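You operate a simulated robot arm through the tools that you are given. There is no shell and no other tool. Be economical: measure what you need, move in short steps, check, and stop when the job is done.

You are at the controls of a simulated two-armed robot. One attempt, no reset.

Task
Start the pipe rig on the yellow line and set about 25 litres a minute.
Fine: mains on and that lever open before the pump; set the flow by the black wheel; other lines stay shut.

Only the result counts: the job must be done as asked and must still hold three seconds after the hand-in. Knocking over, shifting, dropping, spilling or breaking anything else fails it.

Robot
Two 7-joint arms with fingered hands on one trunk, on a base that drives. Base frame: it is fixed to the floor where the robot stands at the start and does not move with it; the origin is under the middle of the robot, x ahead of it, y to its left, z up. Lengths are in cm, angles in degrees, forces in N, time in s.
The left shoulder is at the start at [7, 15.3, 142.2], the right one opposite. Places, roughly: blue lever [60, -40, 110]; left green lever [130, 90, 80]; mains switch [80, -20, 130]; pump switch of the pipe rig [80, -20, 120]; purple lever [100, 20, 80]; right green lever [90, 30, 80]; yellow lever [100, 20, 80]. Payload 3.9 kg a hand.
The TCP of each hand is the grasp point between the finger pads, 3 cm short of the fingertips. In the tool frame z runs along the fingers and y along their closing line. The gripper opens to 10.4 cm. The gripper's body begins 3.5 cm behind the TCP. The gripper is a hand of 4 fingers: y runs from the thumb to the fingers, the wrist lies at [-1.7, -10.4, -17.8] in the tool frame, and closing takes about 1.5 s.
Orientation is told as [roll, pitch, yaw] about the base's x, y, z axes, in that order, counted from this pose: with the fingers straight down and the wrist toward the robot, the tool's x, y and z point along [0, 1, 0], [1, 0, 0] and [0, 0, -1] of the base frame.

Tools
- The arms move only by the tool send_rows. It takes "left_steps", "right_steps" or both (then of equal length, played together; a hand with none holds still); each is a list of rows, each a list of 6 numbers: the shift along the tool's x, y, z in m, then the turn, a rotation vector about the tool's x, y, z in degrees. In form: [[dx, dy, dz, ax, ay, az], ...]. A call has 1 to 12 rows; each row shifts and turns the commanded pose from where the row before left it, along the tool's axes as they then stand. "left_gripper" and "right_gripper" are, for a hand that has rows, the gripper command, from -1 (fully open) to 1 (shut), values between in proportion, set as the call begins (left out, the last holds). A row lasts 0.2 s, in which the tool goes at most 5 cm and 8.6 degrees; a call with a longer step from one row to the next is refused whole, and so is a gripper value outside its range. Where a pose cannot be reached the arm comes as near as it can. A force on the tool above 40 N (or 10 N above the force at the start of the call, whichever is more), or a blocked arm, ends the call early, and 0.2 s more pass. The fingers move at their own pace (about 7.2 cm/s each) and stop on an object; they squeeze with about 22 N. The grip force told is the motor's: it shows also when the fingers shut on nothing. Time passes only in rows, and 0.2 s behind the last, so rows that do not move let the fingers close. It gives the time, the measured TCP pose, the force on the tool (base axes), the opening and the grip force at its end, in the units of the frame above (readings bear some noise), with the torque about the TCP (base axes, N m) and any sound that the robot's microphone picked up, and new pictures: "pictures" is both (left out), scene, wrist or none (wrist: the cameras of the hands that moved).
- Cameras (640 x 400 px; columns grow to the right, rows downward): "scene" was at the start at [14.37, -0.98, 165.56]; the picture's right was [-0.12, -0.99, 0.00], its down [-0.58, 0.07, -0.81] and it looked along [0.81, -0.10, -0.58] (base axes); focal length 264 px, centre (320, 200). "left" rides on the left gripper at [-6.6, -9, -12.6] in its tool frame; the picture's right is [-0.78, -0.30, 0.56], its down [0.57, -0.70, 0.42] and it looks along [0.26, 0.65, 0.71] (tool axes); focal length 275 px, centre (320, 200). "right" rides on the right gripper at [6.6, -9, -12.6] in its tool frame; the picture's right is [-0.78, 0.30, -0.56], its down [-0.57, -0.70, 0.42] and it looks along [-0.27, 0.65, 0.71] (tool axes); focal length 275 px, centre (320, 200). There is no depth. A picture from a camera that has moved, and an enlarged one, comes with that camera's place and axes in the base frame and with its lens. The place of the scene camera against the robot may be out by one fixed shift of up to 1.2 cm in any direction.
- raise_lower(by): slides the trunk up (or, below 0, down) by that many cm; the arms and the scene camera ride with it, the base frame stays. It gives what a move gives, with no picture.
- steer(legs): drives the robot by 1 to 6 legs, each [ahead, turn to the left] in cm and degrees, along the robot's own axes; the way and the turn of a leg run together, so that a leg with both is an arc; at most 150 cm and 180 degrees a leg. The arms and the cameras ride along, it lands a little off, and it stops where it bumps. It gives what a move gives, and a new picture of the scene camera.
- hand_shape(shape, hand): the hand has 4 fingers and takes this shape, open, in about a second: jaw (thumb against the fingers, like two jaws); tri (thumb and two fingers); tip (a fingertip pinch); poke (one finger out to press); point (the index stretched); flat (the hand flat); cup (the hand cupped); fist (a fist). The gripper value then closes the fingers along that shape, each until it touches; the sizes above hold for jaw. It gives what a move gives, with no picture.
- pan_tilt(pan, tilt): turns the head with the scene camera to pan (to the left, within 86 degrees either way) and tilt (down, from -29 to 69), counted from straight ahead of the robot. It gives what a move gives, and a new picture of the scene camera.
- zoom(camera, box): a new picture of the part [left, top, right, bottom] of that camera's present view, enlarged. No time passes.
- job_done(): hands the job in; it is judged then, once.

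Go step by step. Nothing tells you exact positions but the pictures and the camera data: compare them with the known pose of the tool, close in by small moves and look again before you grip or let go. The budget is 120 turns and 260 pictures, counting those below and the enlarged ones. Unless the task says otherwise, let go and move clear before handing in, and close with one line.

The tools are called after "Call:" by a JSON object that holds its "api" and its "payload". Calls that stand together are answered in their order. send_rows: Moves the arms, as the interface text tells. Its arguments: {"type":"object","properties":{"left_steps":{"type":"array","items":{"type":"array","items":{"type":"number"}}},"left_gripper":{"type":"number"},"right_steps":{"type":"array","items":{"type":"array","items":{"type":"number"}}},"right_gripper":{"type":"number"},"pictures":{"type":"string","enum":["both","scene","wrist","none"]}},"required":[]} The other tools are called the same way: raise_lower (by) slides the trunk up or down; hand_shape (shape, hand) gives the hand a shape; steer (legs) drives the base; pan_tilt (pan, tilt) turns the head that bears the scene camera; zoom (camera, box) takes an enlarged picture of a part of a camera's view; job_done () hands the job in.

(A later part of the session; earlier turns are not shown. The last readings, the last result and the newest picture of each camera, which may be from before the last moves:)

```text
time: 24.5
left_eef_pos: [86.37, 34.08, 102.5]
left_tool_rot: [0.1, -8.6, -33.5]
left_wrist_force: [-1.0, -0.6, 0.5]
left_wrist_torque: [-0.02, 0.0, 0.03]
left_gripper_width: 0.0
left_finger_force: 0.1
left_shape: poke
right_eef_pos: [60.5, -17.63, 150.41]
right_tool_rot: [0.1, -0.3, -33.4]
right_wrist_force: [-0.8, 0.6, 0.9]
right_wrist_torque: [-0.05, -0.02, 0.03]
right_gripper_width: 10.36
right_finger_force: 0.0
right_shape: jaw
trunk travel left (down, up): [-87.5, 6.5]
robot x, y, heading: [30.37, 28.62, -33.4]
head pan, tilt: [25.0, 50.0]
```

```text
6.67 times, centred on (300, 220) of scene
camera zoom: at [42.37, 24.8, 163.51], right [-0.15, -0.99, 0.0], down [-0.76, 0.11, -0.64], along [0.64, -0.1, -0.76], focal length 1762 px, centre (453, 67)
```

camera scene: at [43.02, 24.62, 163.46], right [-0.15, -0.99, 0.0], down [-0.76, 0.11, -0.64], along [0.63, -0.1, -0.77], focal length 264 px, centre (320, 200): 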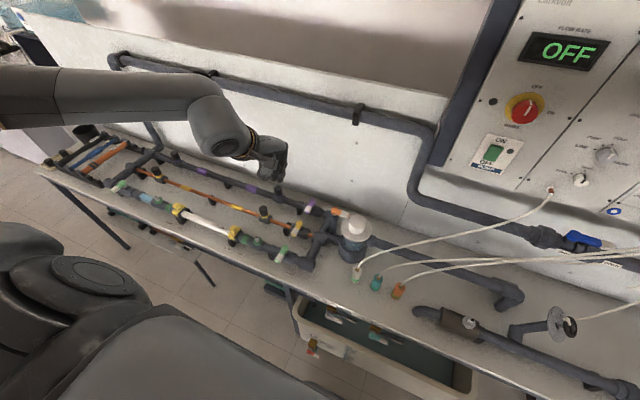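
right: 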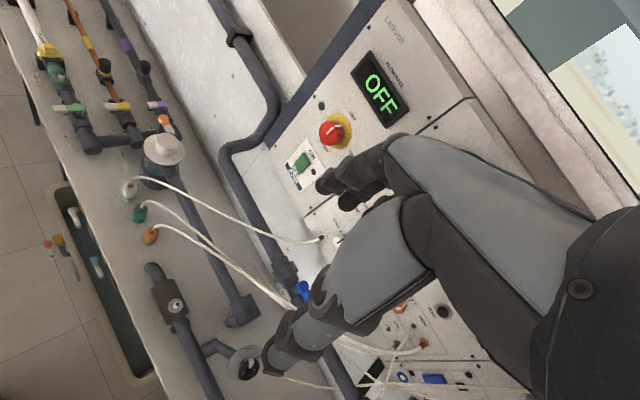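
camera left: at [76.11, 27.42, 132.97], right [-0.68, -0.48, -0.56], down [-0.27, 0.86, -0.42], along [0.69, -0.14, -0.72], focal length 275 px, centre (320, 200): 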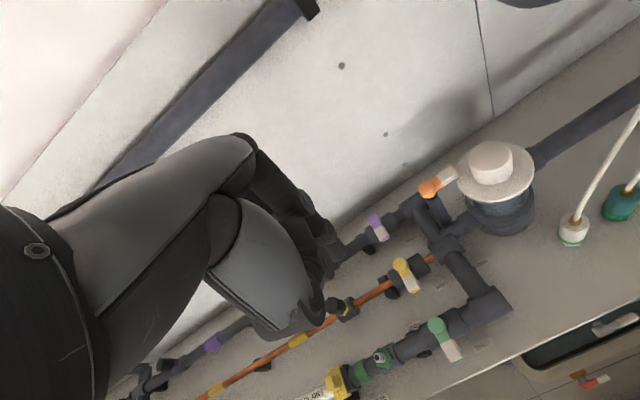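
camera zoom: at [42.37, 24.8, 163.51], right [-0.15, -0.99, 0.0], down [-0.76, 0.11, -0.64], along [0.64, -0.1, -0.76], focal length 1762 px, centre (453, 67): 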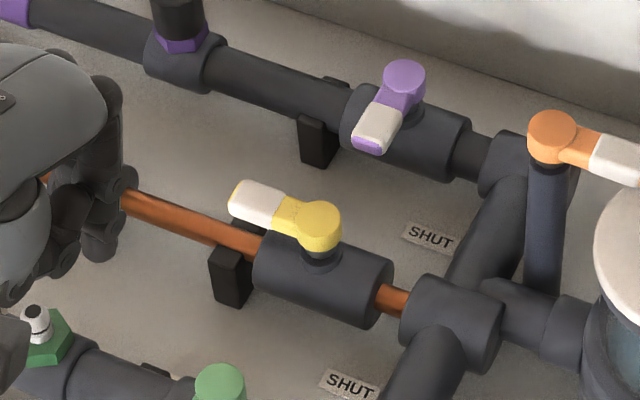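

Yellow lever is fully open, others still shut. Next: lift the left hand clear and orient the right hand forward in front of the mains knob.

Call:
{"api": "send_rows", "payload": {"left_steps": [[0, -0.04, -0.02, 0, 0, 0], [0, -0.04, -0.02, 0, 0, 0], [0, -0.03, -0.03, 0, 0, 0], [0, 0, -0.045, 0, 0, 0], [0, 0, -0.045, 0, 0, 0], [0, 0, -0.045, 0, 0, 0], [0, 0, -0.045, 0, 0, 0]], "right_steps": [[0, -0.04, 0, 0, 0, 0], [0, -0.03, 0.03, 0, 0, 0], [0.035, 0, 0.03, 0, 0, 0], [0.035, 0, 0.03, 0, 0, 0], [0, 0, 0.04, 0, 0, 0], [0, 0, 0, -8.5, 0, 0], [0, 0, 0, -8.5, 0, 0]], "pictures": "none"}}

Call:
{"api": "send_rows", "payload": {"right_steps": [[0, 0, 0, -8.5, 0, 0], [0, 0, 0, -8.5, 0, 0], [0, 0, 0, -8.5, 0, 0], [0, 0, 0, -8.5, 0, 0], [0, 0, 0, -8.5, 0, 0], [0, 0, 0, -8.5, 0, 0], [0, 0, 0, -8.5, 0, 0], [0, 0, 0, -8.5, 0, 0], [0, 0, 0, -5, 0, 0], [0, 0, 0, 0, 0, 0]], "pictures": "wrist"}}

Call:
{"api": "pan_tilt", "payload": {"pan": -15, "tilt": 25}}

```text
time: 26.1
left_eef_pos: [76.62, 40.04, 125.21]
left_tool_rot: [-0.1, -8.5, -33.5]
left_wrist_force: [0.0, -0.5, 0.0]
left_wrist_torque: [-0.04, 0.01, -0.02]
left_gripper_width: 0.0
left_finger_force: 0.1
left_shape: poke
left hand out of reach, approached as far as the arm can: row 5, 6, 7
right_eef_pos: [58.89, -7.72, 137.32]
right_tool_rot: [-0.1, -17.3, -33.6]
right_wrist_force: [-0.8, 0.1, -0.5]
right_wrist_torque: [-0.04, 0.02, 0.01]
right_gripper_width: 10.36
right_finger_force: 0.1
right_shape: jaw
trunk travel left (down, up): [-87.5, 6.5]
robot x, y, heading: [30.65, 28.62, -33.4]
head pan, tilt: [25.0, 50.0]
```

```text
time: 28.3
left_eef_pos: [76.7, 39.93, 125.11]
left_tool_rot: [0.0, -8.5, -33.4]
left_wrist_force: [0.3, 0.5, 0.1]
left_wrist_torque: [-0.01, -0.04, 0.05]
left_gripper_width: 0.04
left_finger_force: 0.1
left_shape: poke
right_eef_pos: [58.71, -8.04, 137.23]
right_tool_rot: [-0.1, -19.8, -33.5]
right_wrist_force: [-0.6, 0.4, -0.9]
right_wrist_torque: [0.01, -0.02, -0.01]
right_gripper_width: 10.4
right_finger_force: 0.0
right_shape: jaw
right hand out of reach, approached as far as the arm can: row 1, 2, 3, 4, 5, 6, 7, 8, 9
trunk travel left (down, up): [-87.5, 6.5]
robot x, y, heading: [30.25, 28.56, -33.5]
head pan, tilt: [25.0, 50.0]
camera right: at [51.83, 4.49, 146.1], right [-0.35, -0.7, 0.62], down [-0.75, -0.19, -0.64], along [0.56, -0.69, -0.45], focal length 275 px, centre (320, 200)
```

right: 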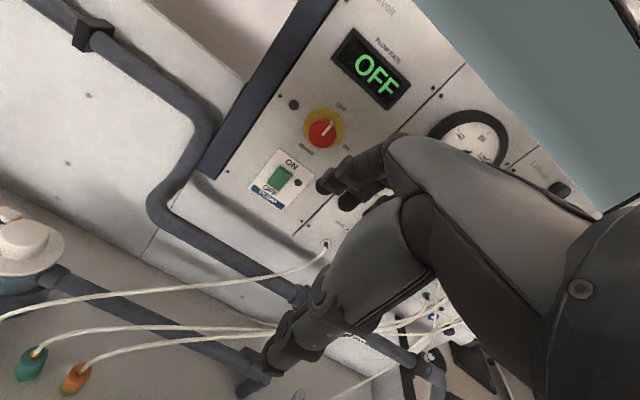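

```text
time: 29.4
left_eef_pos: [76.72, 39.8, 125.12]
left_tool_rot: [0.0, -8.5, -33.6]
left_wrist_force: [-0.6, 0.3, -0.6]
left_wrist_torque: [0.01, 0.0, 0.02]
left_gripper_width: 0.0
left_finger_force: 0.0
left_shape: poke
right_eef_pos: [58.86, -7.87, 137.23]
right_tool_rot: [-0.1, -19.8, -33.6]
right_wrist_force: [-0.3, -0.2, 0.7]
right_wrist_torque: [-0.01, 0.01, 0.01]
right_gripper_width: 10.37
right_finger_force: 0.1
right_shape: jaw
trunk travel left (down, up): [-87.5, 6.5]
robot x, y, heading: [30.7, 28.6, -33.4]
head pan, tilt: [-15.0, 25.0]
camera scene: at [41.21, 18.93, 167.23], right [-0.75, -0.66, 0.0], down [-0.28, 0.32, -0.91], along [0.6, -0.68, -0.42], focal length 264 px, centre (320, 200)
```

scene: 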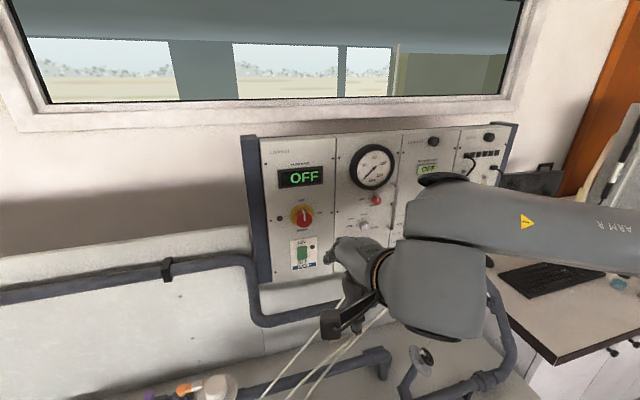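

The tilt stopped because the wrist is too near the body. I tilt while moving forward.

Call:
{"api": "send_rows", "payload": {"right_steps": [[0, 0.0188, 0.0068, -8.5, 0, 0], [0, 0.0177, 0.0094, -8.5, 0, 0], [0, 0.016, 0.012, -8.5, 0, 0], [0, 0.0141, 0.0141, -8.5, 0, 0], [0, 0.0118, 0.0162, -8.5, 0, 0], [0, 0.0094, 0.0177, -8.5, 0, 0], [0, 0.003, 0.01, -8.5, 0, 0], [0, 0, 0, -8.5, 0, 0], [0, 0, 0, 0, 0, 0]]}}

```text
time: 31.4
left_eef_pos: [76.41, 39.56, 125.28]
left_tool_rot: [0.1, -8.5, -33.5]
left_wrist_force: [-0.1, -0.5, 0.2]
left_wrist_torque: [0.02, -0.01, -0.02]
left_gripper_width: 0.0
left_finger_force: 0.3
left_shape: poke
right_eef_pos: [62.98, -16.07, 141.74]
right_tool_rot: [9.7, -59.2, -43.8]
right_wrist_force: [-0.8, -0.8, 0.4]
right_wrist_torque: [-0.04, -0.01, 0.03]
right_gripper_width: 10.4
right_finger_force: 0.1
right_shape: jaw
right hand out of reach, approached as far as the arm can: row 1, 2, 4, 5, 6, 7, 8
trunk travel left (down, up): [-87.5, 6.5]
robot x, y, heading: [30.44, 28.24, -33.3]
head pan, tilt: [-15.0, 25.0]
camera scene: at [40.89, 18.62, 167.24], right [-0.75, -0.66, 0.0], down [-0.28, 0.32, -0.91], along [0.6, -0.68, -0.42], focal length 264 px, centre (320, 200)
camera right: at [54.26, -1.84, 141.03], right [-0.74, -0.48, 0.47], down [-0.28, -0.41, -0.87], along [0.61, -0.78, 0.17], focal length 275 px, centre (320, 200)
```

scene: 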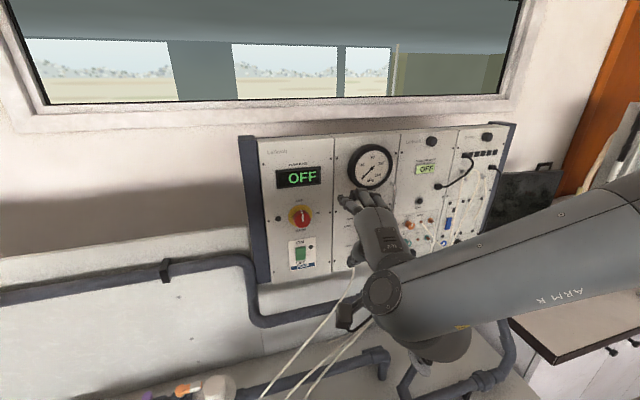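
right: 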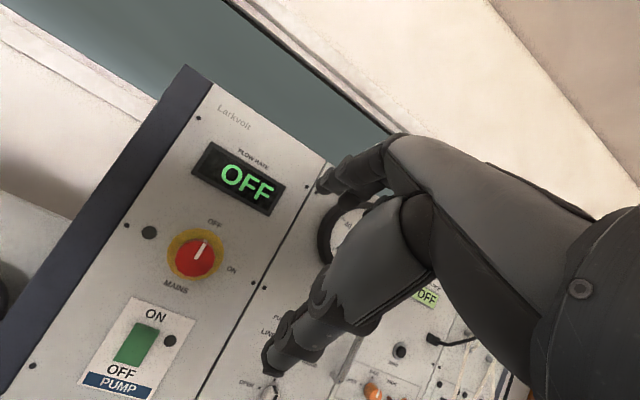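

The hand now points 30° below horizontal. Lowering the trunk should let the forearm come from below so the fingers can point straight at the panel.

Call:
{"api": "raise_lower", "payload": {"by": -18}}

Call:
{"api": "send_rows", "payload": {"right_steps": [[0, 0.035, 0, -4, 0, 0], [0, 0.035, 0, -6, 0, 0], [0, 0.03, 0.01, -6, 0, 0], [0, 0.03, 0.02, -6, 0, 0], [0, 0.02, 0.0, -6, 0, 0], [0, 0, 0, -4, 0, 0], [0, 0, 0, 0, 0, 0]]}}

```text
time: 33.4
left_eef_pos: [76.65, 39.86, 107.09]
left_tool_rot: [0.0, -8.5, -33.5]
left_wrist_force: [0.3, -0.6, 1.1]
left_wrist_torque: [0.0, 0.0, -0.01]
left_gripper_width: 0.0
left_finger_force: 0.0
left_shape: poke
right_eef_pos: [63.2, -15.87, 123.65]
right_tool_rot: [9.2, -59.1, -43.3]
right_wrist_force: [0.0, 0.3, -0.1]
right_wrist_torque: [0.0, -0.01, 0.02]
right_gripper_width: 10.4
right_finger_force: 0.0
right_shape: jaw
trunk travel left (down, up): [-69.5, 24.5]
robot x, y, heading: [30.29, 28.49, -33.7]
head pan, tilt: [-15.0, 25.0]
```

```text
time: 35.0
left_eef_pos: [76.54, 39.91, 107.16]
left_tool_rot: [0.0, -8.6, -33.5]
left_wrist_force: [0.6, 0.7, 0.1]
left_wrist_torque: [-0.01, -0.02, -0.01]
left_gripper_width: 0.0
left_finger_force: 0.1
left_shape: poke
right_eef_pos: [61.68, -19.13, 133.83]
right_tool_rot: [14.5, -69.3, -50.3]
right_wrist_force: [0.5, -0.7, -0.2]
right_wrist_torque: [-0.01, 0.0, 0.0]
right_gripper_width: 10.39
right_finger_force: 0.0
right_shape: jaw
right hand out of reach, approached as far as the arm can: row 1, 2, 3, 4, 5, 6
trunk travel left (down, up): [-69.5, 24.5]
robot x, y, heading: [30.1, 28.46, -33.4]
head pan, tilt: [-15.0, 25.0]
camera scene: at [41.23, 18.92, 149.23], right [-0.75, -0.66, 0.0], down [-0.28, 0.32, -0.91], along [0.6, -0.68, -0.42], focal length 264 px, centre (320, 200)
camera right: at [53.85, -4.61, 130.44], right [-0.82, -0.4, 0.4], down [-0.17, -0.49, -0.85], along [0.54, -0.77, 0.34], focal length 275 px, centre (320, 200)
```

scene: 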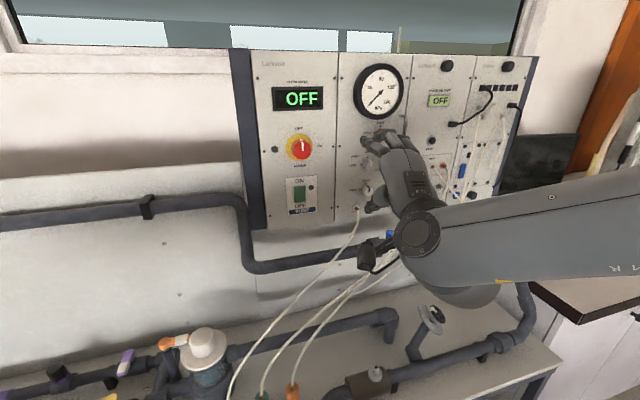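
right: 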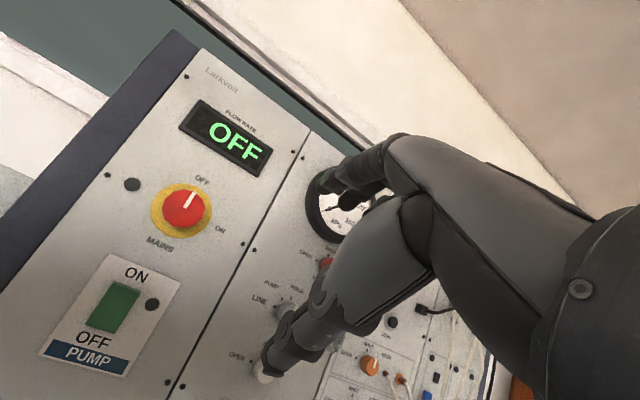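

Now the fingers are 20° below horizontal, usable. I test in free air whether the hand can roll 90° clockwise about the panel normal.

Call:
{"api": "send_rows", "payload": {"right_steps": [[0, 0, 0, 0.4, 2.9, 8.0], [0, 0, 0, 0.4, 2.9, 8.0], [0, 0, 0, 0.4, 2.9, 8.0], [0, 0, 0, 0.4, 2.9, 8.0], [0, 0, 0, 0.4, 2.9, 8.0], [0, 0, 0, 0.4, 2.9, 8.0], [0, 0, 0, 0.4, 2.9, 8.0], [0, 0, 0, 0.4, 2.9, 8.0], [0, 0, 0, 0.4, 2.9, 8.0], [0, 0, 0, 0.4, 2.9, 8.0], [0, 0, 0, 0.4, 2.9, 8.0], [0, 0, 0, 0, 0, 0]], "pictures": "scene"}}

```text
time: 37.6
left_eef_pos: [76.64, 39.89, 107.09]
left_tool_rot: [0.0, -8.5, -33.4]
left_wrist_force: [0.6, -0.4, -0.2]
left_wrist_torque: [0.01, 0.01, -0.03]
left_gripper_width: 0.0
left_finger_force: 0.0
left_shape: poke
right_eef_pos: [61.65, -19.07, 133.87]
right_tool_rot: [90.6, 9.3, -103.9]
right_wrist_force: [-0.3, -0.7, -0.9]
right_wrist_torque: [0.03, -0.01, -0.01]
right_gripper_width: 10.4
right_finger_force: 0.1
right_shape: jaw
trunk travel left (down, up): [-69.5, 24.5]
robot x, y, heading: [30.18, 28.6, -33.5]
head pan, tilt: [-15.0, 25.0]
camera scene: at [41.21, 18.92, 149.23], right [-0.75, -0.66, 0.0], down [-0.28, 0.32, -0.91], along [0.6, -0.68, -0.42], focal length 264 px, centre (320, 200)
```

scene: 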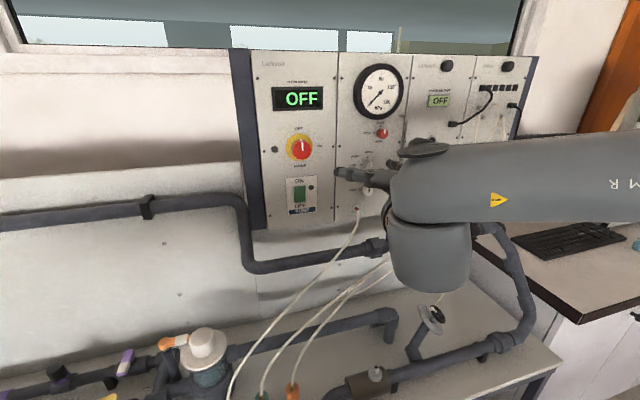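

The full roll is reachable. I correct the pointing to be square to the panel in this rolled pose and move in front of the knob.

Call:
{"api": "send_rows", "payload": {"right_steps": [[0, 0, 0, -6.4, 1.05, 0], [0, 0, 0, -6.4, 1.05, 0], [0, 0, 0, -6.4, 1.05, 0], [-0.004, -0.03, 0, 0, 0, 0], [-0.004, -0.03, 0.0, 0, 0, 0], [0.003, -0.025, 0.02, 0, 0, 0], [0, 0, 0.03, 0, 0, 0], [0, 0, 0, 0, 0, 0]]}}

```text
time: 39.4
left_eef_pos: [76.67, 39.88, 106.99]
left_tool_rot: [0.0, -8.4, -33.5]
left_wrist_force: [-0.6, 0.0, 0.9]
left_wrist_torque: [0.01, 0.01, 0.01]
left_gripper_width: 0.0
left_finger_force: 0.0
left_shape: poke
right_eef_pos: [64.51, -14.87, 134.03]
right_tool_rot: [90.5, 9.4, -123.2]
right_wrist_force: [-0.1, -0.7, -0.2]
right_wrist_torque: [0.01, 0.0, 0.01]
right_gripper_width: 10.39
right_finger_force: 0.0
right_shape: jaw
right hand out of reach, approached as far as the arm can: row 5, 6, 7
trunk travel left (down, up): [-69.5, 24.5]
robot x, y, heading: [30.02, 28.65, -33.2]
head pan, tilt: [-15.0, 25.0]
camera scene: at [41.23, 18.87, 149.23], right [-0.75, -0.66, 0.0], down [-0.28, 0.32, -0.91], along [0.6, -0.68, -0.42], focal length 264 px, centre (320, 200)
camera right: at [58.17, -1.5, 142.04], right [-0.55, 0.16, -0.82], down [0.79, 0.42, -0.45], along [0.27, -0.89, -0.36], focal length 275 px, centre (320, 200)
```

scene: 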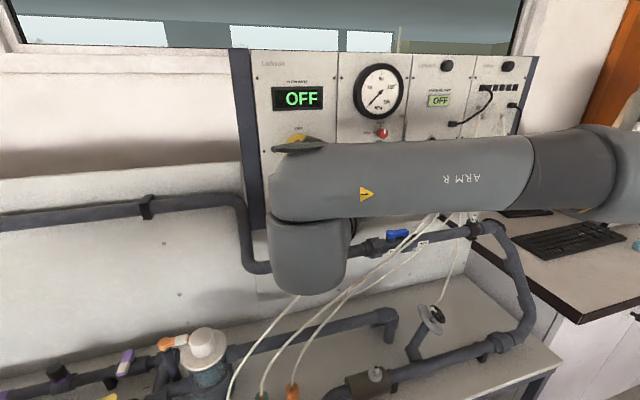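
right: 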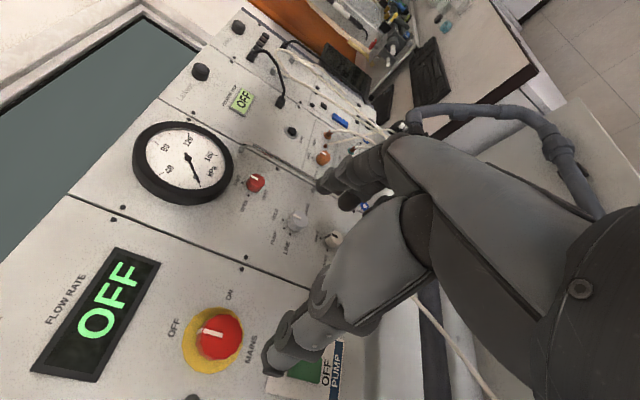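

Forward motion is limited in this fully rolled pose. I roll back to a middle roll and try going forward.

Call:
{"api": "send_rows", "payload": {"right_steps": [[0, 0, 0, 0, 0, -8.5], [0, 0, 0, 0, 0, -8.5], [0, 0, 0, 0, 0, -8.5], [0, 0, 0, 0, 0, -8.5], [0, 0, 0, 0, 0, -8.5], [0, 0, 0, 0, 0, -8.5], [0, 0, 0.02, 0, 0, 0], [0, 0, 0.02, 0, 0, 0], [0, 0, 0.02, 0, 0, 0], [0, 0, 0, 0, 0, 0]]}}

```text
time: 41.6
left_eef_pos: [76.68, 39.84, 107.17]
left_tool_rot: [0.0, -8.4, -33.5]
left_wrist_force: [0.0, -1.0, -0.5]
left_wrist_torque: [-0.03, -0.02, 0.03]
left_gripper_width: 0.0
left_finger_force: 0.1
left_shape: poke
right_eef_pos: [66.27, -19.05, 136.61]
right_tool_rot: [90.5, -41.6, -123.7]
right_wrist_force: [-0.2, 0.5, -0.2]
right_wrist_torque: [0.0, 0.02, -0.01]
right_gripper_width: 10.4
right_finger_force: 0.0
right_shape: jaw
right hand out of reach, approached as far as the arm can: row 6, 7, 8, 9
trunk travel left (down, up): [-69.5, 24.5]
robot x, y, heading: [30.27, 28.27, -33.7]
head pan, tilt: [-15.0, 25.0]
camera scene: at [41.22, 18.91, 149.23], right [-0.75, -0.66, 0.0], down [-0.28, 0.32, -0.91], along [0.6, -0.68, -0.42], focal length 264 px, centre (320, 200)
camera right: at [61.88, -2.86, 135.55], right [-0.87, -0.31, -0.39], down [0.44, -0.12, -0.89], along [0.23, -0.94, 0.24], focal length 275 px, centre (320, 200)
```

scene: 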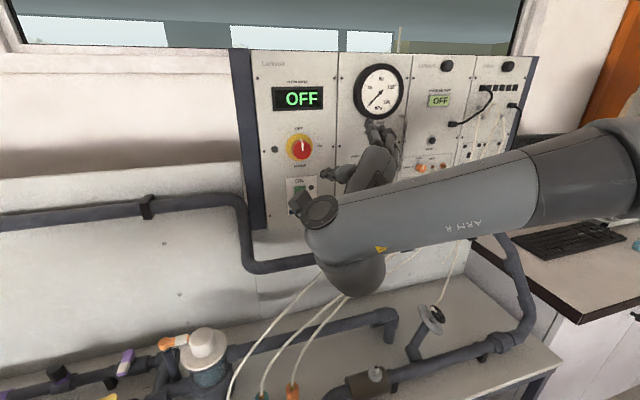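
right: 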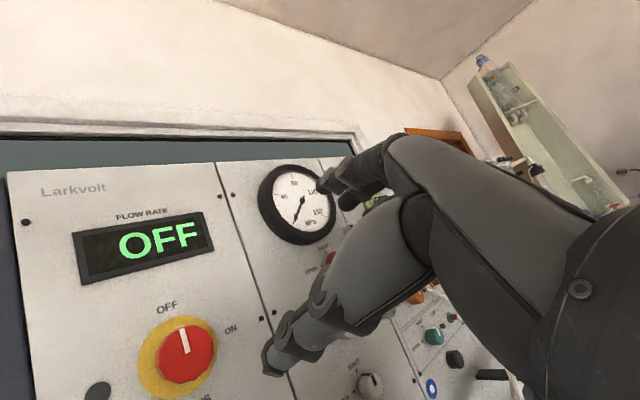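

The elbow sits too wide because the robot is too close; I back up 16 cm so the forearm aligns with the panel normal, then reach forward again.

Call:
{"api": "steer", "payload": {"legs": [[-16, 0]]}}

Call:
{"api": "send_rows", "payload": {"right_steps": [[0.02, -0.02, 0.02, 0, 0, 0], [0.02, -0.02, 0.02, 0, 0, 0], [0, 0, 0.03, 0, 0, 0], [0, 0, 0.03, 0, 0, 0], [0, 0, 0.03, 0, 0, 0], [0, 0, 0.03, 0, 0, 0], [0, 0, 0.02, 0, 0, 0], [0, 0, 0, 0, 0, 0]]}}

```text
time: 43.0
left_eef_pos: [63.48, 48.52, 107.03]
left_tool_rot: [0.1, -8.3, -33.6]
left_wrist_force: [-0.1, 0.3, 1.0]
left_wrist_torque: [0.0, 0.04, 0.05]
left_gripper_width: 0.0
left_finger_force: 0.1
left_shape: poke
right_eef_pos: [53.03, -10.37, 136.35]
right_tool_rot: [90.4, -41.7, -123.7]
right_wrist_force: [0.2, -0.4, 0.5]
right_wrist_torque: [-0.01, 0.0, 0.01]
right_gripper_width: 10.42
right_finger_force: 0.1
right_shape: jaw
trunk travel left (down, up): [-69.5, 24.5]
robot x, y, heading: [16.96, 37.42, -33.6]
head pan, tilt: [-15.0, 25.0]
camera scene: at [28.14, 27.6, 149.2], right [-0.75, -0.66, 0.0], down [-0.28, 0.32, -0.91], along [0.6, -0.68, -0.42], focal length 264 px, centre (320, 200)
```

scene: 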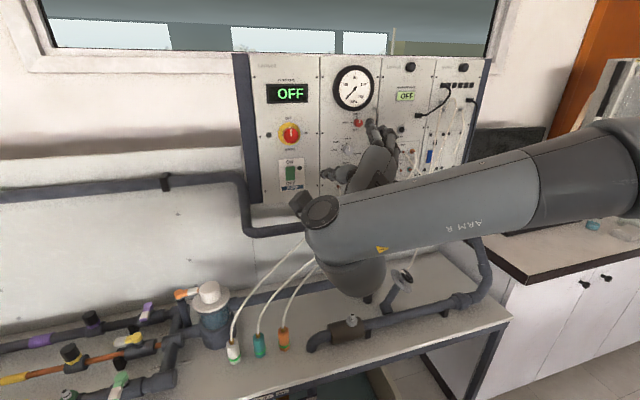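

```text
time: 44.8
left_eef_pos: [63.29, 48.59, 107.18]
left_tool_rot: [0.1, -8.5, -33.5]
left_wrist_force: [-0.6, 0.1, 0.5]
left_wrist_torque: [0.01, -0.05, -0.01]
left_gripper_width: 0.0
left_finger_force: 0.0
left_shape: poke
right_eef_pos: [57.77, -17.26, 143.69]
right_tool_rot: [90.2, -41.5, -123.5]
right_wrist_force: [1.0, -0.7, 0.7]
right_wrist_torque: [-0.01, 0.02, 0.0]
right_gripper_width: 10.4
right_finger_force: 0.1
right_shape: jaw
right hand out of reach, approached as far as the arm can: row 1, 2, 3, 4, 5, 6, 7
trunk travel left (down, up): [-69.5, 24.5]
robot x, y, heading: [17.11, 37.23, -33.3]
head pan, tilt: [-15.0, 25.0]
camera scene: at [27.9, 27.8, 149.24], right [-0.75, -0.66, 0.0], down [-0.28, 0.32, -0.91], along [0.6, -0.68, -0.42], focal length 264 px, centre (320, 200)
camera right: at [53.26, -1.18, 142.73], right [-0.87, -0.31, -0.39], down [0.44, -0.11, -0.89], along [0.23, -0.94, 0.23], focal length 275 px, centre (320, 200)
```

scene: 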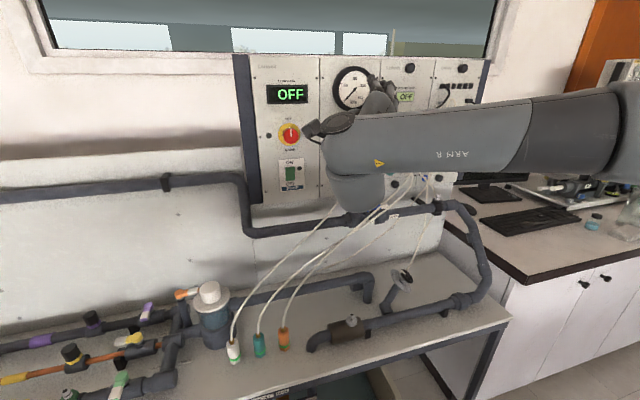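
right: 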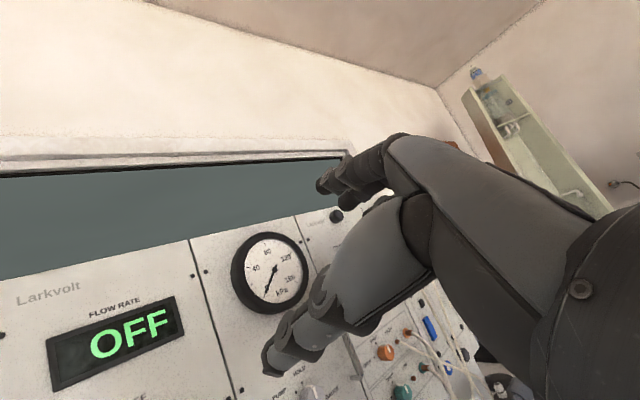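

The posture limit still binds. I'll back a bit more, swing the hand in line with the forearm, extend the arm, and only then point it at the panel.

Call:
{"api": "steer", "payload": {"legs": [[-8, 0]]}}

Call:
{"api": "send_rows", "payload": {"right_steps": [[0, 0, 0, 6.3, 5.6, 0], [0, 0, 0, 6.3, 5.6, 0], [0, 0, 0, 6.3, 5.6, 0], [0, 0, 0, 6.3, 5.6, 0], [0, 0, 0, 6.3, 5.6, 0], [0.0148, -0.0167, 0.02, 0, 0, 0], [0.0148, -0.0167, 0.02, 0, 0, 0], [-0.0133, 0.015, 0.0223, 0, 0, 0], [-0.0133, 0.015, 0.0223, 0, 0, 0], [-0.0133, 0.015, 0.0223, 0, 0, 0], [-0.0133, 0.015, 0.0223, 0, 0, 0], [-0.0133, 0.015, 0.0223, 0, 0, 0]]}}

```text
time: 45.9
left_eef_pos: [56.92, 52.9, 107.13]
left_tool_rot: [0.0, -8.3, -33.5]
left_wrist_force: [0.4, -0.3, -0.3]
left_wrist_torque: [0.0, 0.02, 0.01]
left_gripper_width: 0.02
left_finger_force: 0.1
left_shape: poke
right_eef_pos: [51.18, -13.22, 143.42]
right_tool_rot: [90.0, -41.6, -123.3]
right_wrist_force: [0.3, 0.6, -0.4]
right_wrist_torque: [0.01, -0.06, -0.04]
right_gripper_width: 10.41
right_finger_force: 0.0
right_shape: jaw
trunk travel left (down, up): [-69.5, 24.5]
robot x, y, heading: [10.37, 41.82, -33.4]
head pan, tilt: [-15.0, 25.0]
camera scene: at [21.52, 31.96, 149.2], right [-0.75, -0.66, 0.0], down [-0.28, 0.32, -0.91], along [0.6, -0.68, -0.42], focal length 264 px, centre (320, 200)
```

scene: 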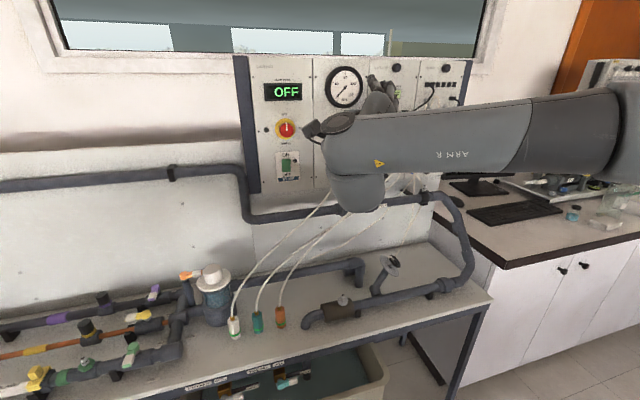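

```text
time: 48.5
left_eef_pos: [56.69, 52.86, 107.03]
left_tool_rot: [0.1, -8.5, -33.7]
left_wrist_force: [0.3, -0.6, 0.7]
left_wrist_torque: [0.03, 0.0, -0.02]
left_gripper_width: 0.01
left_finger_force: 0.0
left_shape: poke
right_eef_pos: [55.85, -18.69, 151.12]
right_tool_rot: [88.5, -40.6, -106.1]
right_wrist_force: [0.9, 0.7, 0.1]
right_wrist_torque: [0.01, -0.01, 0.03]
right_gripper_width: 10.4
right_finger_force: 0.0
right_shape: jaw
right hand out of reach, approached as far as the arm can: row 2, 3, 4, 5, 7, 8, 9, 10, 11, 12
trunk travel left (down, up): [-69.5, 24.5]
robot x, y, heading: [10.07, 41.8, -33.5]
head pan, tilt: [-15.0, 25.0]
camera scene: at [21.33, 32.06, 149.22], right [-0.75, -0.66, 0.0], down [-0.28, 0.32, -0.91], along [0.6, -0.68, -0.42], focal length 264 px, centre (320, 200)
camera right: at [47.0, -4.4, 150.69], right [-0.75, -0.53, -0.38], down [0.44, 0.03, -0.9], along [0.49, -0.84, 0.21], focal length 275 px, centre (320, 200)
```

scene: 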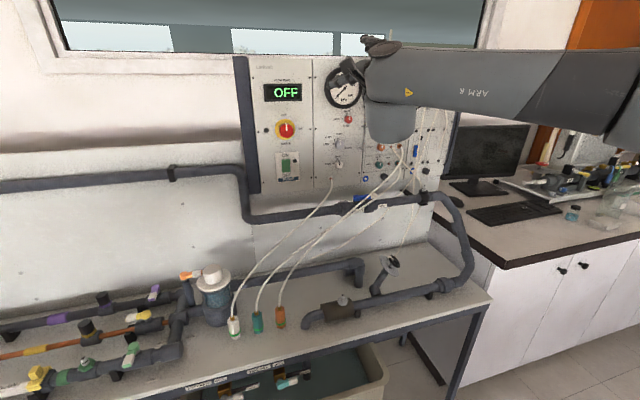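
right: 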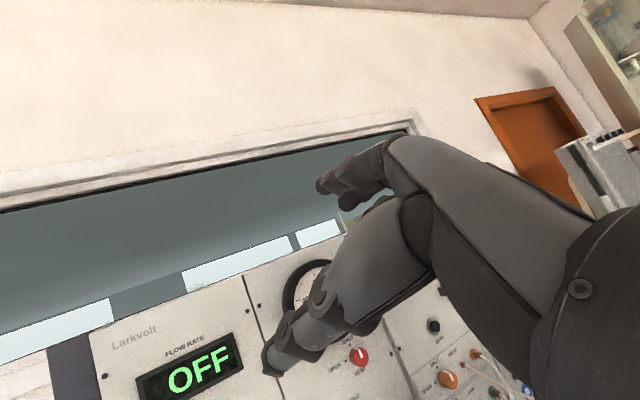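

I'll unwind to a comfortable palm-down pose first, then try again with lower trunk and more extended arm.

Call:
{"api": "send_rows", "payload": {"right_steps": [[0, 0, 0, 0, 0, -8.5], [0, 0, 0, 0, 0, -8.5], [0, 0, 0, 0, 0, -8.5], [0, 0, 0, 8.5, 0, 0], [0, 0, 0, 8.5, 0, 0], [0, 0, 0, 0, 0, -8.5], [0, 0, 0, 0, 0, -8.5], [0, 0, 0, 0, 0, -6], [0, 0, 0, 8.5, 0, 0], [0, 0, 0, 8.5, 0, 0], [0, 0, 0, 8.5, 0, 0], [0, 0, 0, 8.5, 0, 0]], "pictures": "none"}}

Call:
{"api": "raise_lower", "payload": {"by": -14}}

Call:
{"api": "pan_tilt", "payload": {"pan": -15, "tilt": 20}}

```text
time: 51.0
left_eef_pos: [56.68, 52.94, 107.28]
left_tool_rot: [-0.1, -8.5, -33.6]
left_wrist_force: [0.8, 0.2, 0.9]
left_wrist_torque: [0.02, 0.02, 0.04]
left_gripper_width: 0.01
left_finger_force: 0.1
left_shape: poke
right_eef_pos: [47.53, -16.97, 148.12]
right_tool_rot: [24.4, -44.2, -27.5]
right_wrist_force: [-0.1, 0.0, -0.3]
right_wrist_torque: [-0.01, -0.05, -0.03]
right_gripper_width: 10.42
right_finger_force: 0.1
right_shape: jaw
right hand out of reach, approached as far as the arm can: row 1, 2, 3, 10, 11, 12
trunk travel left (down, up): [-69.5, 24.5]
robot x, y, heading: [10.63, 41.81, -33.3]
head pan, tilt: [-15.0, 25.0]
```

```text
time: 52.7
left_eef_pos: [56.71, 52.92, 93.03]
left_tool_rot: [0.0, -8.5, -33.6]
left_wrist_force: [-0.2, -0.1, 0.5]
left_wrist_torque: [-0.01, 0.02, -0.01]
left_gripper_width: 0.01
left_finger_force: 0.0
left_shape: poke
right_eef_pos: [47.78, -16.85, 134.13]
right_tool_rot: [24.3, -44.2, -27.6]
right_wrist_force: [-1.0, -0.4, 0.0]
right_wrist_torque: [0.04, 0.03, 0.0]
right_gripper_width: 10.38
right_finger_force: 0.1
right_shape: jaw
trunk travel left (down, up): [-55.5, 38.5]
robot x, y, heading: [10.24, 41.92, -33.5]
head pan, tilt: [-15.0, 25.0]
```

```text
time: 53.4
left_eef_pos: [56.74, 52.98, 93.15]
left_tool_rot: [0.0, -8.4, -33.6]
left_wrist_force: [-0.2, -0.5, 0.2]
left_wrist_torque: [-0.04, 0.01, -0.01]
left_gripper_width: 0.0
left_finger_force: 0.0
left_shape: poke
right_eef_pos: [47.64, -16.84, 134.12]
right_tool_rot: [24.4, -44.2, -27.6]
right_wrist_force: [-0.9, 0.0, -0.1]
right_wrist_torque: [-0.01, 0.01, 0.01]
right_gripper_width: 10.39
right_finger_force: 0.1
right_shape: jaw
trunk travel left (down, up): [-55.5, 38.5]
robot x, y, heading: [10.47, 42.06, -33.5]
head pan, tilt: [-15.0, 20.0]
camera scene: at [21.35, 32.07, 136.04], right [-0.75, -0.66, 0.0], down [-0.23, 0.26, -0.94], along [0.62, -0.7, -0.34], focal length 264 px, centre (320, 200)
```

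scene: 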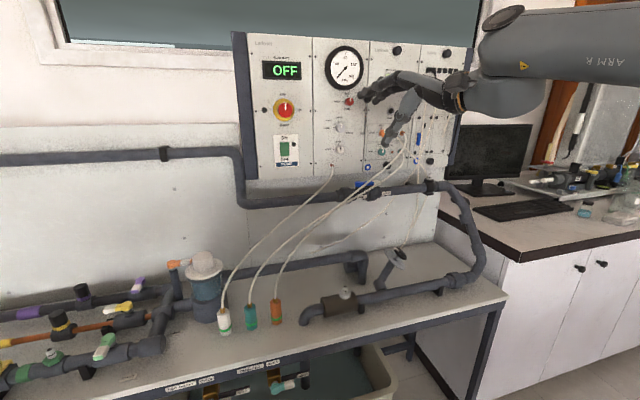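

Call:
{"api": "zoom", "payload": {"camera": "scene", "box": [255, 80, 315, 170]}}

Call:
{"api": "zoom", "payload": {"camera": "right", "box": [0, 0, 640, 400]}}

```text
4.44 times, centred on (285, 125) of scene
camera zoom: at [21.35, 32.07, 136.04], right [-0.75, -0.66, 0.0], down [-0.23, 0.26, -0.94], along [0.62, -0.7, -0.34], focal length 1175 px, centre (476, 533)
```

zoom: 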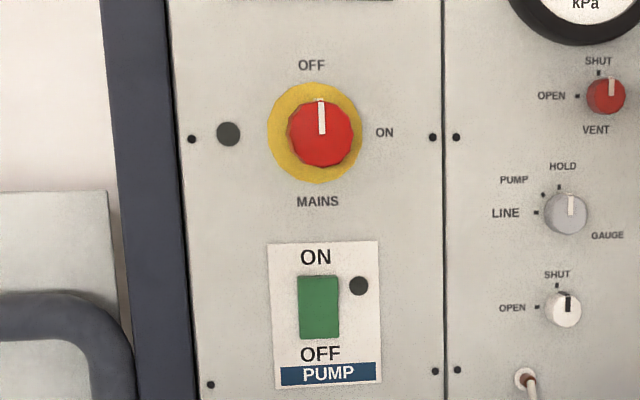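

```text
1.00 times, centred on (320, 200) of right
camera zoom: at [33.6, -8.63, 138.09], right [-0.36, -0.87, 0.34], down [-0.22, -0.28, -0.94], along [0.91, -0.41, -0.09], focal length 275 px, centre (320, 200)
```

zoom: 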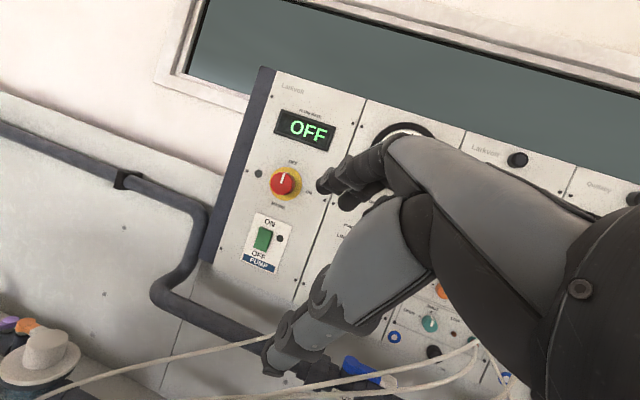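

I try extending forward and left first with the low trunk, then turning the pointing direction to the panel.

Call:
{"api": "send_rows", "payload": {"right_steps": [[0.017, 0.0164, 0.0252, 0, 0, 0], [0.017, 0.0164, 0.0252, 0, 0, 0], [0.017, 0.0164, 0.0252, 0, 0, 0], [0.017, 0.0164, 0.0252, 0, 0, 0], [0.017, 0.0164, 0.0252, 0, 0, 0], [0, 0, 0, -2.25, -5.3, 4.96], [0, 0, 0, -2.25, -5.3, 4.96], [0, 0, 0, -2.25, -5.3, 4.96], [0, 0, 0, -2.25, -5.3, 4.96], [0, 0, 0, -2.25, -5.3, 4.96], [0, 0, 0, 0, 0, 0]], "pictures": "scene"}}

```text
time: 55.8
left_eef_pos: [56.66, 52.97, 93.27]
left_tool_rot: [0.0, -8.5, -33.6]
left_wrist_force: [0.8, -0.5, 0.9]
left_wrist_torque: [-0.01, 0.01, 0.01]
left_gripper_width: 0.03
left_finger_force: 0.0
left_shape: poke
right_eef_pos: [54.29, -13.38, 126.12]
right_tool_rot: [29.1, -47.7, -61.3]
right_wrist_force: [0.5, -0.3, -0.5]
right_wrist_torque: [0.0, 0.0, 0.01]
right_gripper_width: 10.43
right_finger_force: 0.1
right_shape: jaw
right hand out of reach, approached as far as the arm can: row 1, 2, 3, 4, 5, 6, 7
trunk travel left (down, up): [-55.5, 38.5]
robot x, y, heading: [10.02, 41.57, -33.4]
head pan, tilt: [-15.0, 20.0]
camera scene: at [21.28, 31.97, 136.04], right [-0.75, -0.66, 0.0], down [-0.23, 0.26, -0.94], along [0.62, -0.7, -0.34], focal length 264 px, centre (320, 200)
```

scene: 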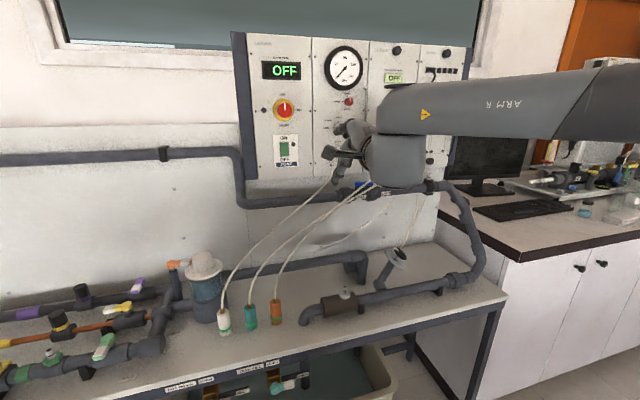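

I now understand: the palm axis lies along tool y, so the right arm's natural pose toward the panel is with tool y to the left (opposite roll). I roll the other way.

Call:
{"api": "send_rows", "payload": {"right_steps": [[0, 0, 0, 0, 0, -8.5], [0, 0, 0, 0, 0, -8.5], [0, 0, 0, 0, 0, -8.5], [0, 0, 0, 0, 0, -8.5], [0, 0, 0, 0, 0, -8.5], [0, 0, 0, 0, 0, -8.5], [0, 0, 0, 0, 0, -8.5], [0, 0, 0, 0, 0, -8.5], [0, 0, 0, 0, 0, -8.5], [0, 0, 0, 0, 0, -8.5], [0, 0, 0, 0, -5, 0], [0, 0, 0, 0, -5, 0]], "pictures": "scene"}}

```text
time: 58.4
left_eef_pos: [56.68, 53.08, 93.1]
left_tool_rot: [0.1, -8.5, -33.7]
left_wrist_force: [0.1, 0.4, 0.2]
left_wrist_torque: [-0.02, -0.01, -0.03]
left_gripper_width: 0.02
left_finger_force: 0.0
left_shape: poke
right_eef_pos: [53.52, -13.28, 125.54]
right_tool_rot: [-60.4, -22.9, 48.0]
right_wrist_force: [0.7, -0.2, -0.6]
right_wrist_torque: [-0.02, 0.02, -0.02]
right_gripper_width: 10.4
right_finger_force: 0.1
right_shape: jaw
right hand out of reach, approached as far as the arm can: row 10
trunk travel left (down, up): [-55.5, 38.5]
robot x, y, heading: [10.15, 41.73, -33.6]
head pan, tilt: [-15.0, 20.0]
camera scene: at [21.34, 32.04, 136.04], right [-0.75, -0.66, 0.0], down [-0.23, 0.26, -0.94], along [0.62, -0.7, -0.34], focal length 264 px, centre (320, 200)
```

scene: 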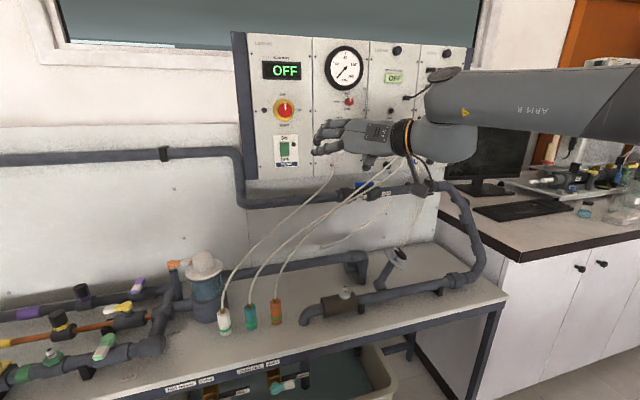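

That's a natural pose. Now square the pointing to the panel and move in front of the mains knob.

Call:
{"api": "send_rows", "payload": {"right_steps": [[0, 0, 0, -2.74, -6.15, -0.43], [0, 0, 0, -2.74, -6.15, -0.43], [0, 0, 0, -2.74, -6.15, -0.43], [0, 0, 0, -2.74, -6.15, -0.43], [-0.0106, 0.0229, 0.03, 0, 0, 0], [-0.0106, 0.0229, 0.03, 0, 0, 0], [-0.0106, 0.0229, 0.03, 0, 0, 0], [-0.0106, 0.0229, 0.03, 0, 0, 0], [-0.0106, 0.0229, 0.03, 0, 0, 0], [0, 0, 0, 0, 0, 0]]}}

```text
time: 60.6
left_eef_pos: [56.71, 52.98, 93.14]
left_tool_rot: [0.0, -8.4, -33.6]
left_wrist_force: [-1.0, 0.0, -0.4]
left_wrist_torque: [-0.01, -0.02, -0.01]
left_gripper_width: 0.0
left_finger_force: 0.1
left_shape: poke
right_eef_pos: [62.29, -12.61, 134.05]
right_tool_rot: [-89.8, -24.2, 59.9]
right_wrist_force: [0.1, -0.2, 0.1]
right_wrist_torque: [-0.01, -0.01, 0.02]
right_gripper_width: 10.39
right_finger_force: 0.1
right_shape: jaw
right hand out of reach, approached as far as the arm can: row 4, 7, 8, 9
trunk travel left (down, up): [-55.5, 38.5]
robot x, y, heading: [10.47, 41.52, -33.7]
head pan, tilt: [-15.0, 20.0]
camera scene: at [21.35, 32.02, 136.04], right [-0.75, -0.66, 0.0], down [-0.23, 0.26, -0.94], along [0.62, -0.7, -0.34], focal length 264 px, centre (320, 200)
camera right: at [48.72, -11.13, 124.38], right [-0.5, 0.24, 0.83], down [-0.07, -0.97, 0.23], along [0.86, 0.06, 0.51], focal length 275 px, centre (320, 200)
```

scene: 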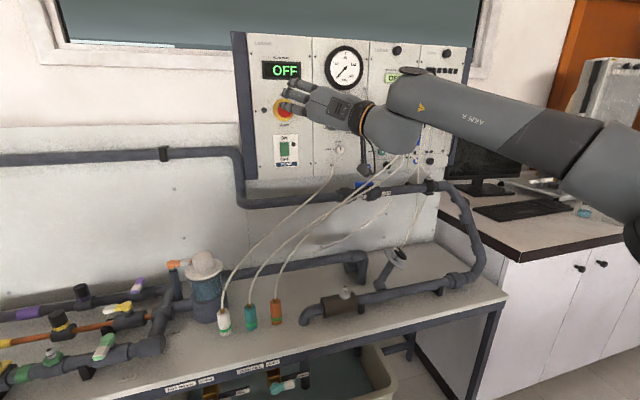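
right: 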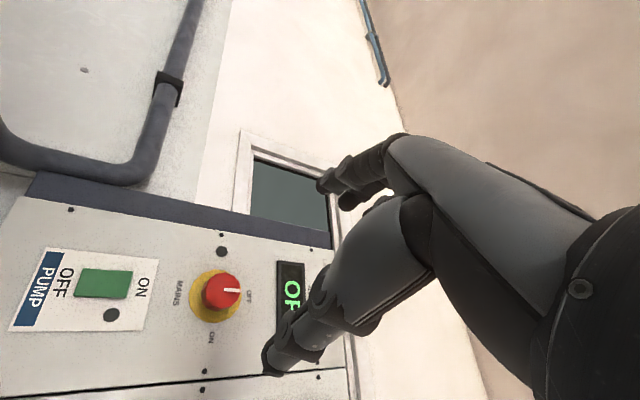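

Good pose, arm near its reach. I drive forward 11 cm to bring the open hand near the knob.

Call:
{"api": "steer", "payload": {"legs": [[11, 0]]}}

Call:
{"api": "zoom", "payload": {"camera": "right", "box": [0, 0, 640, 400]}}

```text
time: 61.8
left_eef_pos: [65.81, 46.97, 93.15]
left_tool_rot: [0.0, -8.5, -33.5]
left_wrist_force: [-0.4, 0.3, -0.5]
left_wrist_torque: [0.01, -0.03, -0.03]
left_gripper_width: 0.0
left_finger_force: 0.0
left_shape: poke
right_eef_pos: [71.61, -18.7, 133.94]
right_tool_rot: [-89.8, -24.1, 60.0]
right_wrist_force: [0.2, 0.4, 0.4]
right_wrist_torque: [-0.01, 0.0, -0.02]
right_gripper_width: 10.41
right_finger_force: 0.2
right_shape: jaw
trunk travel left (down, up): [-55.5, 38.5]
robot x, y, heading: [19.51, 35.69, -33.3]
head pan, tilt: [-15.0, 20.0]
camera scene: at [30.55, 25.99, 136.05], right [-0.75, -0.66, 0.0], down [-0.23, 0.26, -0.94], along [0.62, -0.7, -0.34], focal length 264 px, centre (320, 200)
```

scene: 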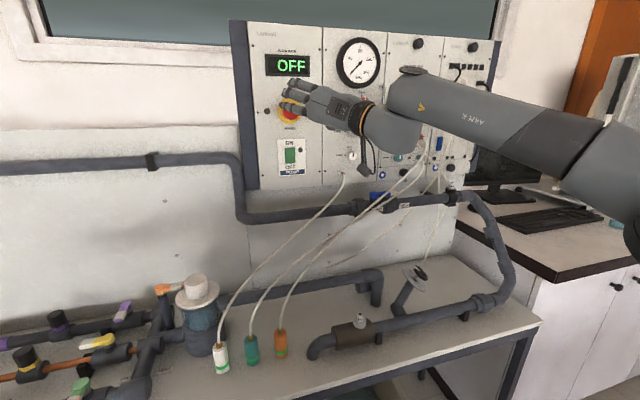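

```text
1.00 times, centred on (320, 200) of right
camera zoom: at [57.91, -17.17, 124.44], right [-0.5, 0.24, 0.83], down [-0.07, -0.97, 0.23], along [0.86, 0.06, 0.51], focal length 275 px, centre (320, 200)
```

zoom: 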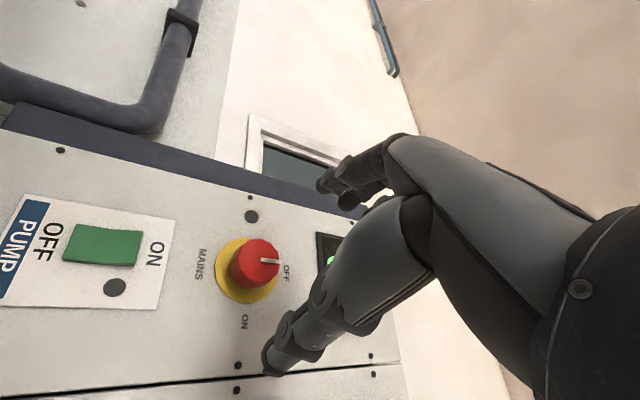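

Knob triangulated near [81.8, -22.4, 133.8]. I centre on it and approach to ~3 cm short.

Call:
{"api": "send_rows", "payload": {"right_steps": [[0.009, 0.022, 0, 3.2, -1.4, 0], [0, 0, 0.03, 0, 0, 0], [0, 0, 0.03, 0, 0, 0], [0, 0, 0, 0, 0, 0]]}}

Call:
{"api": "zoom", "payload": {"camera": "scene", "box": [240, 50, 340, 150]}}

```text
time: 62.8
left_eef_pos: [65.98, 47.11, 93.14]
left_tool_rot: [0.0, -8.6, -33.6]
left_wrist_force: [-0.7, -0.4, -0.8]
left_wrist_torque: [-0.04, -0.01, -0.04]
left_gripper_width: 0.0
left_finger_force: 0.1
left_shape: poke
right_eef_pos: [72.16, -18.14, 133.15]
right_tool_rot: [-89.9, -24.2, 56.4]
right_wrist_force: [0.5, 0.8, 0.9]
right_wrist_torque: [0.0, -0.01, 0.03]
right_gripper_width: 10.38
right_finger_force: 0.0
right_shape: jaw
right hand out of reach, approached as far as the arm can: row 1, 2, 3
trunk travel left (down, up): [-55.5, 38.5]
robot x, y, heading: [19.31, 35.39, -33.5]
head pan, tilt: [-15.0, 20.0]
camera scene: at [30.56, 26.05, 136.05], right [-0.75, -0.66, 0.0], down [-0.23, 0.26, -0.94], along [0.62, -0.7, -0.34], focal length 264 px, centre (320, 200)
camera right: at [58.61, -15.79, 123.45], right [-0.49, 0.27, 0.83], down [-0.13, -0.96, 0.24], along [0.86, 0.01, 0.51], focal length 275 px, centre (320, 200)
```

scene: 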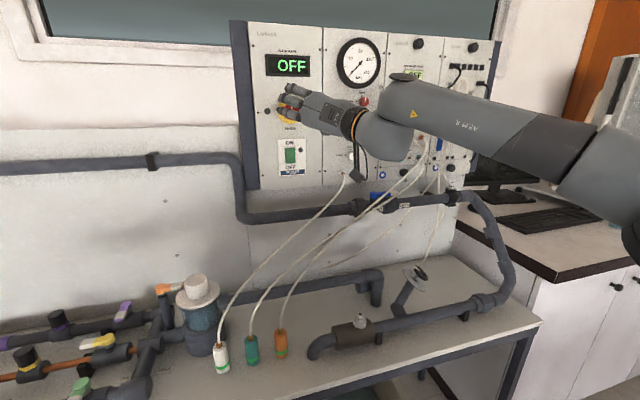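
right: 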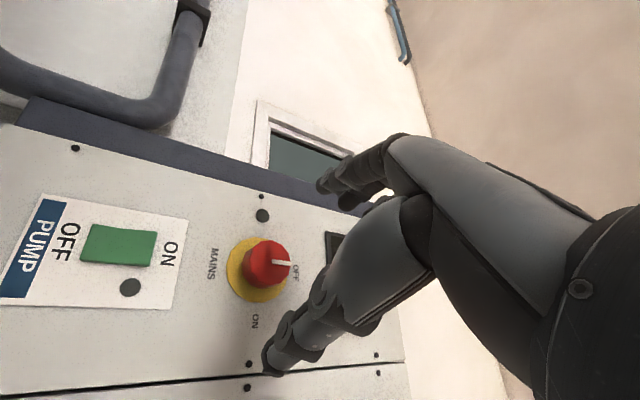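

```text
4.00 times, centred on (290, 100) of scene
camera zoom: at [30.56, 26.05, 136.05], right [-0.75, -0.66, 0.0], down [-0.23, 0.26, -0.94], along [0.62, -0.7, -0.34], focal length 1057 px, centre (440, 600)
```

zoom: 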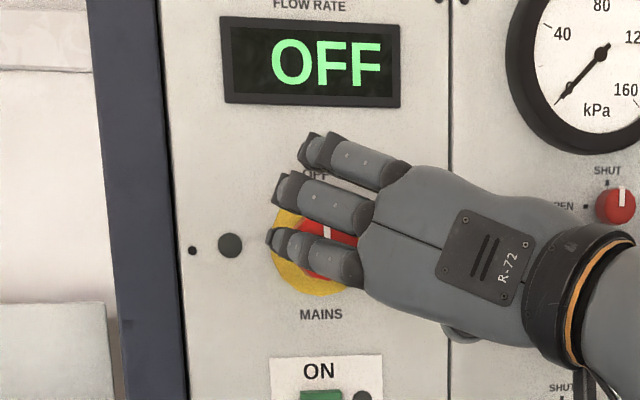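

At a wrist limit, but the base can do the approach. First I test the clockwise roll here in free air.

Call:
{"api": "send_rows", "payload": {"right_steps": [[0, 0, 0, 0, 0, 8.5], [0, 0, 0, 0, 0, 8.5], [0, 0, 0, 0, 0, 8.5], [0, 0, 0, 0, 0, 8.5], [0, 0, 0, 0, 0, 8.5], [0, 0, 0, 0, 0, 8.5], [0, 0, 0, 0, 0, 8.5], [0, 0, 0, 0, 0, 8.5], [0, 0, 0, 0, 0, 8.5], [0, 0, 0, 0, 0, 8.5], [0, 0, 0, 0, 0, 8.5], [0, 0, 0, 0, 0, 0]], "pictures": "scene"}}

```text
time: 65.4
left_eef_pos: [65.95, 46.99, 93.12]
left_tool_rot: [0.0, -8.4, -33.6]
left_wrist_force: [0.1, -0.1, 0.2]
left_wrist_torque: [-0.03, -0.01, 0.0]
left_gripper_width: 0.0
left_finger_force: 0.0
left_shape: poke
right_eef_pos: [58.62, -39.36, 141.99]
right_tool_rot: [90.0, -62.4, -123.2]
right_wrist_force: [0.4, 0.4, -0.3]
right_wrist_torque: [-0.01, 0.01, -0.01]
right_gripper_width: 10.4
right_finger_force: 0.1
right_shape: jaw
right hand out of reach, approached as far as the arm can: row 1, 2, 3, 4, 5, 6, 7, 8, 9, 10, 11
trunk travel left (down, up): [-55.5, 38.5]
robot x, y, heading: [20.0, 35.79, -33.7]
head pan, tilt: [-15.0, 20.0]
camera scene: at [30.59, 25.93, 136.04], right [-0.75, -0.66, 0.0], down [-0.23, 0.26, -0.94], along [0.62, -0.7, -0.34], focal length 264 px, centre (320, 200)
```

scene: 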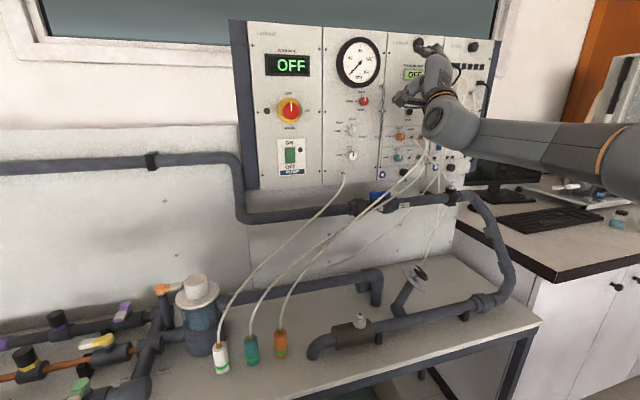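

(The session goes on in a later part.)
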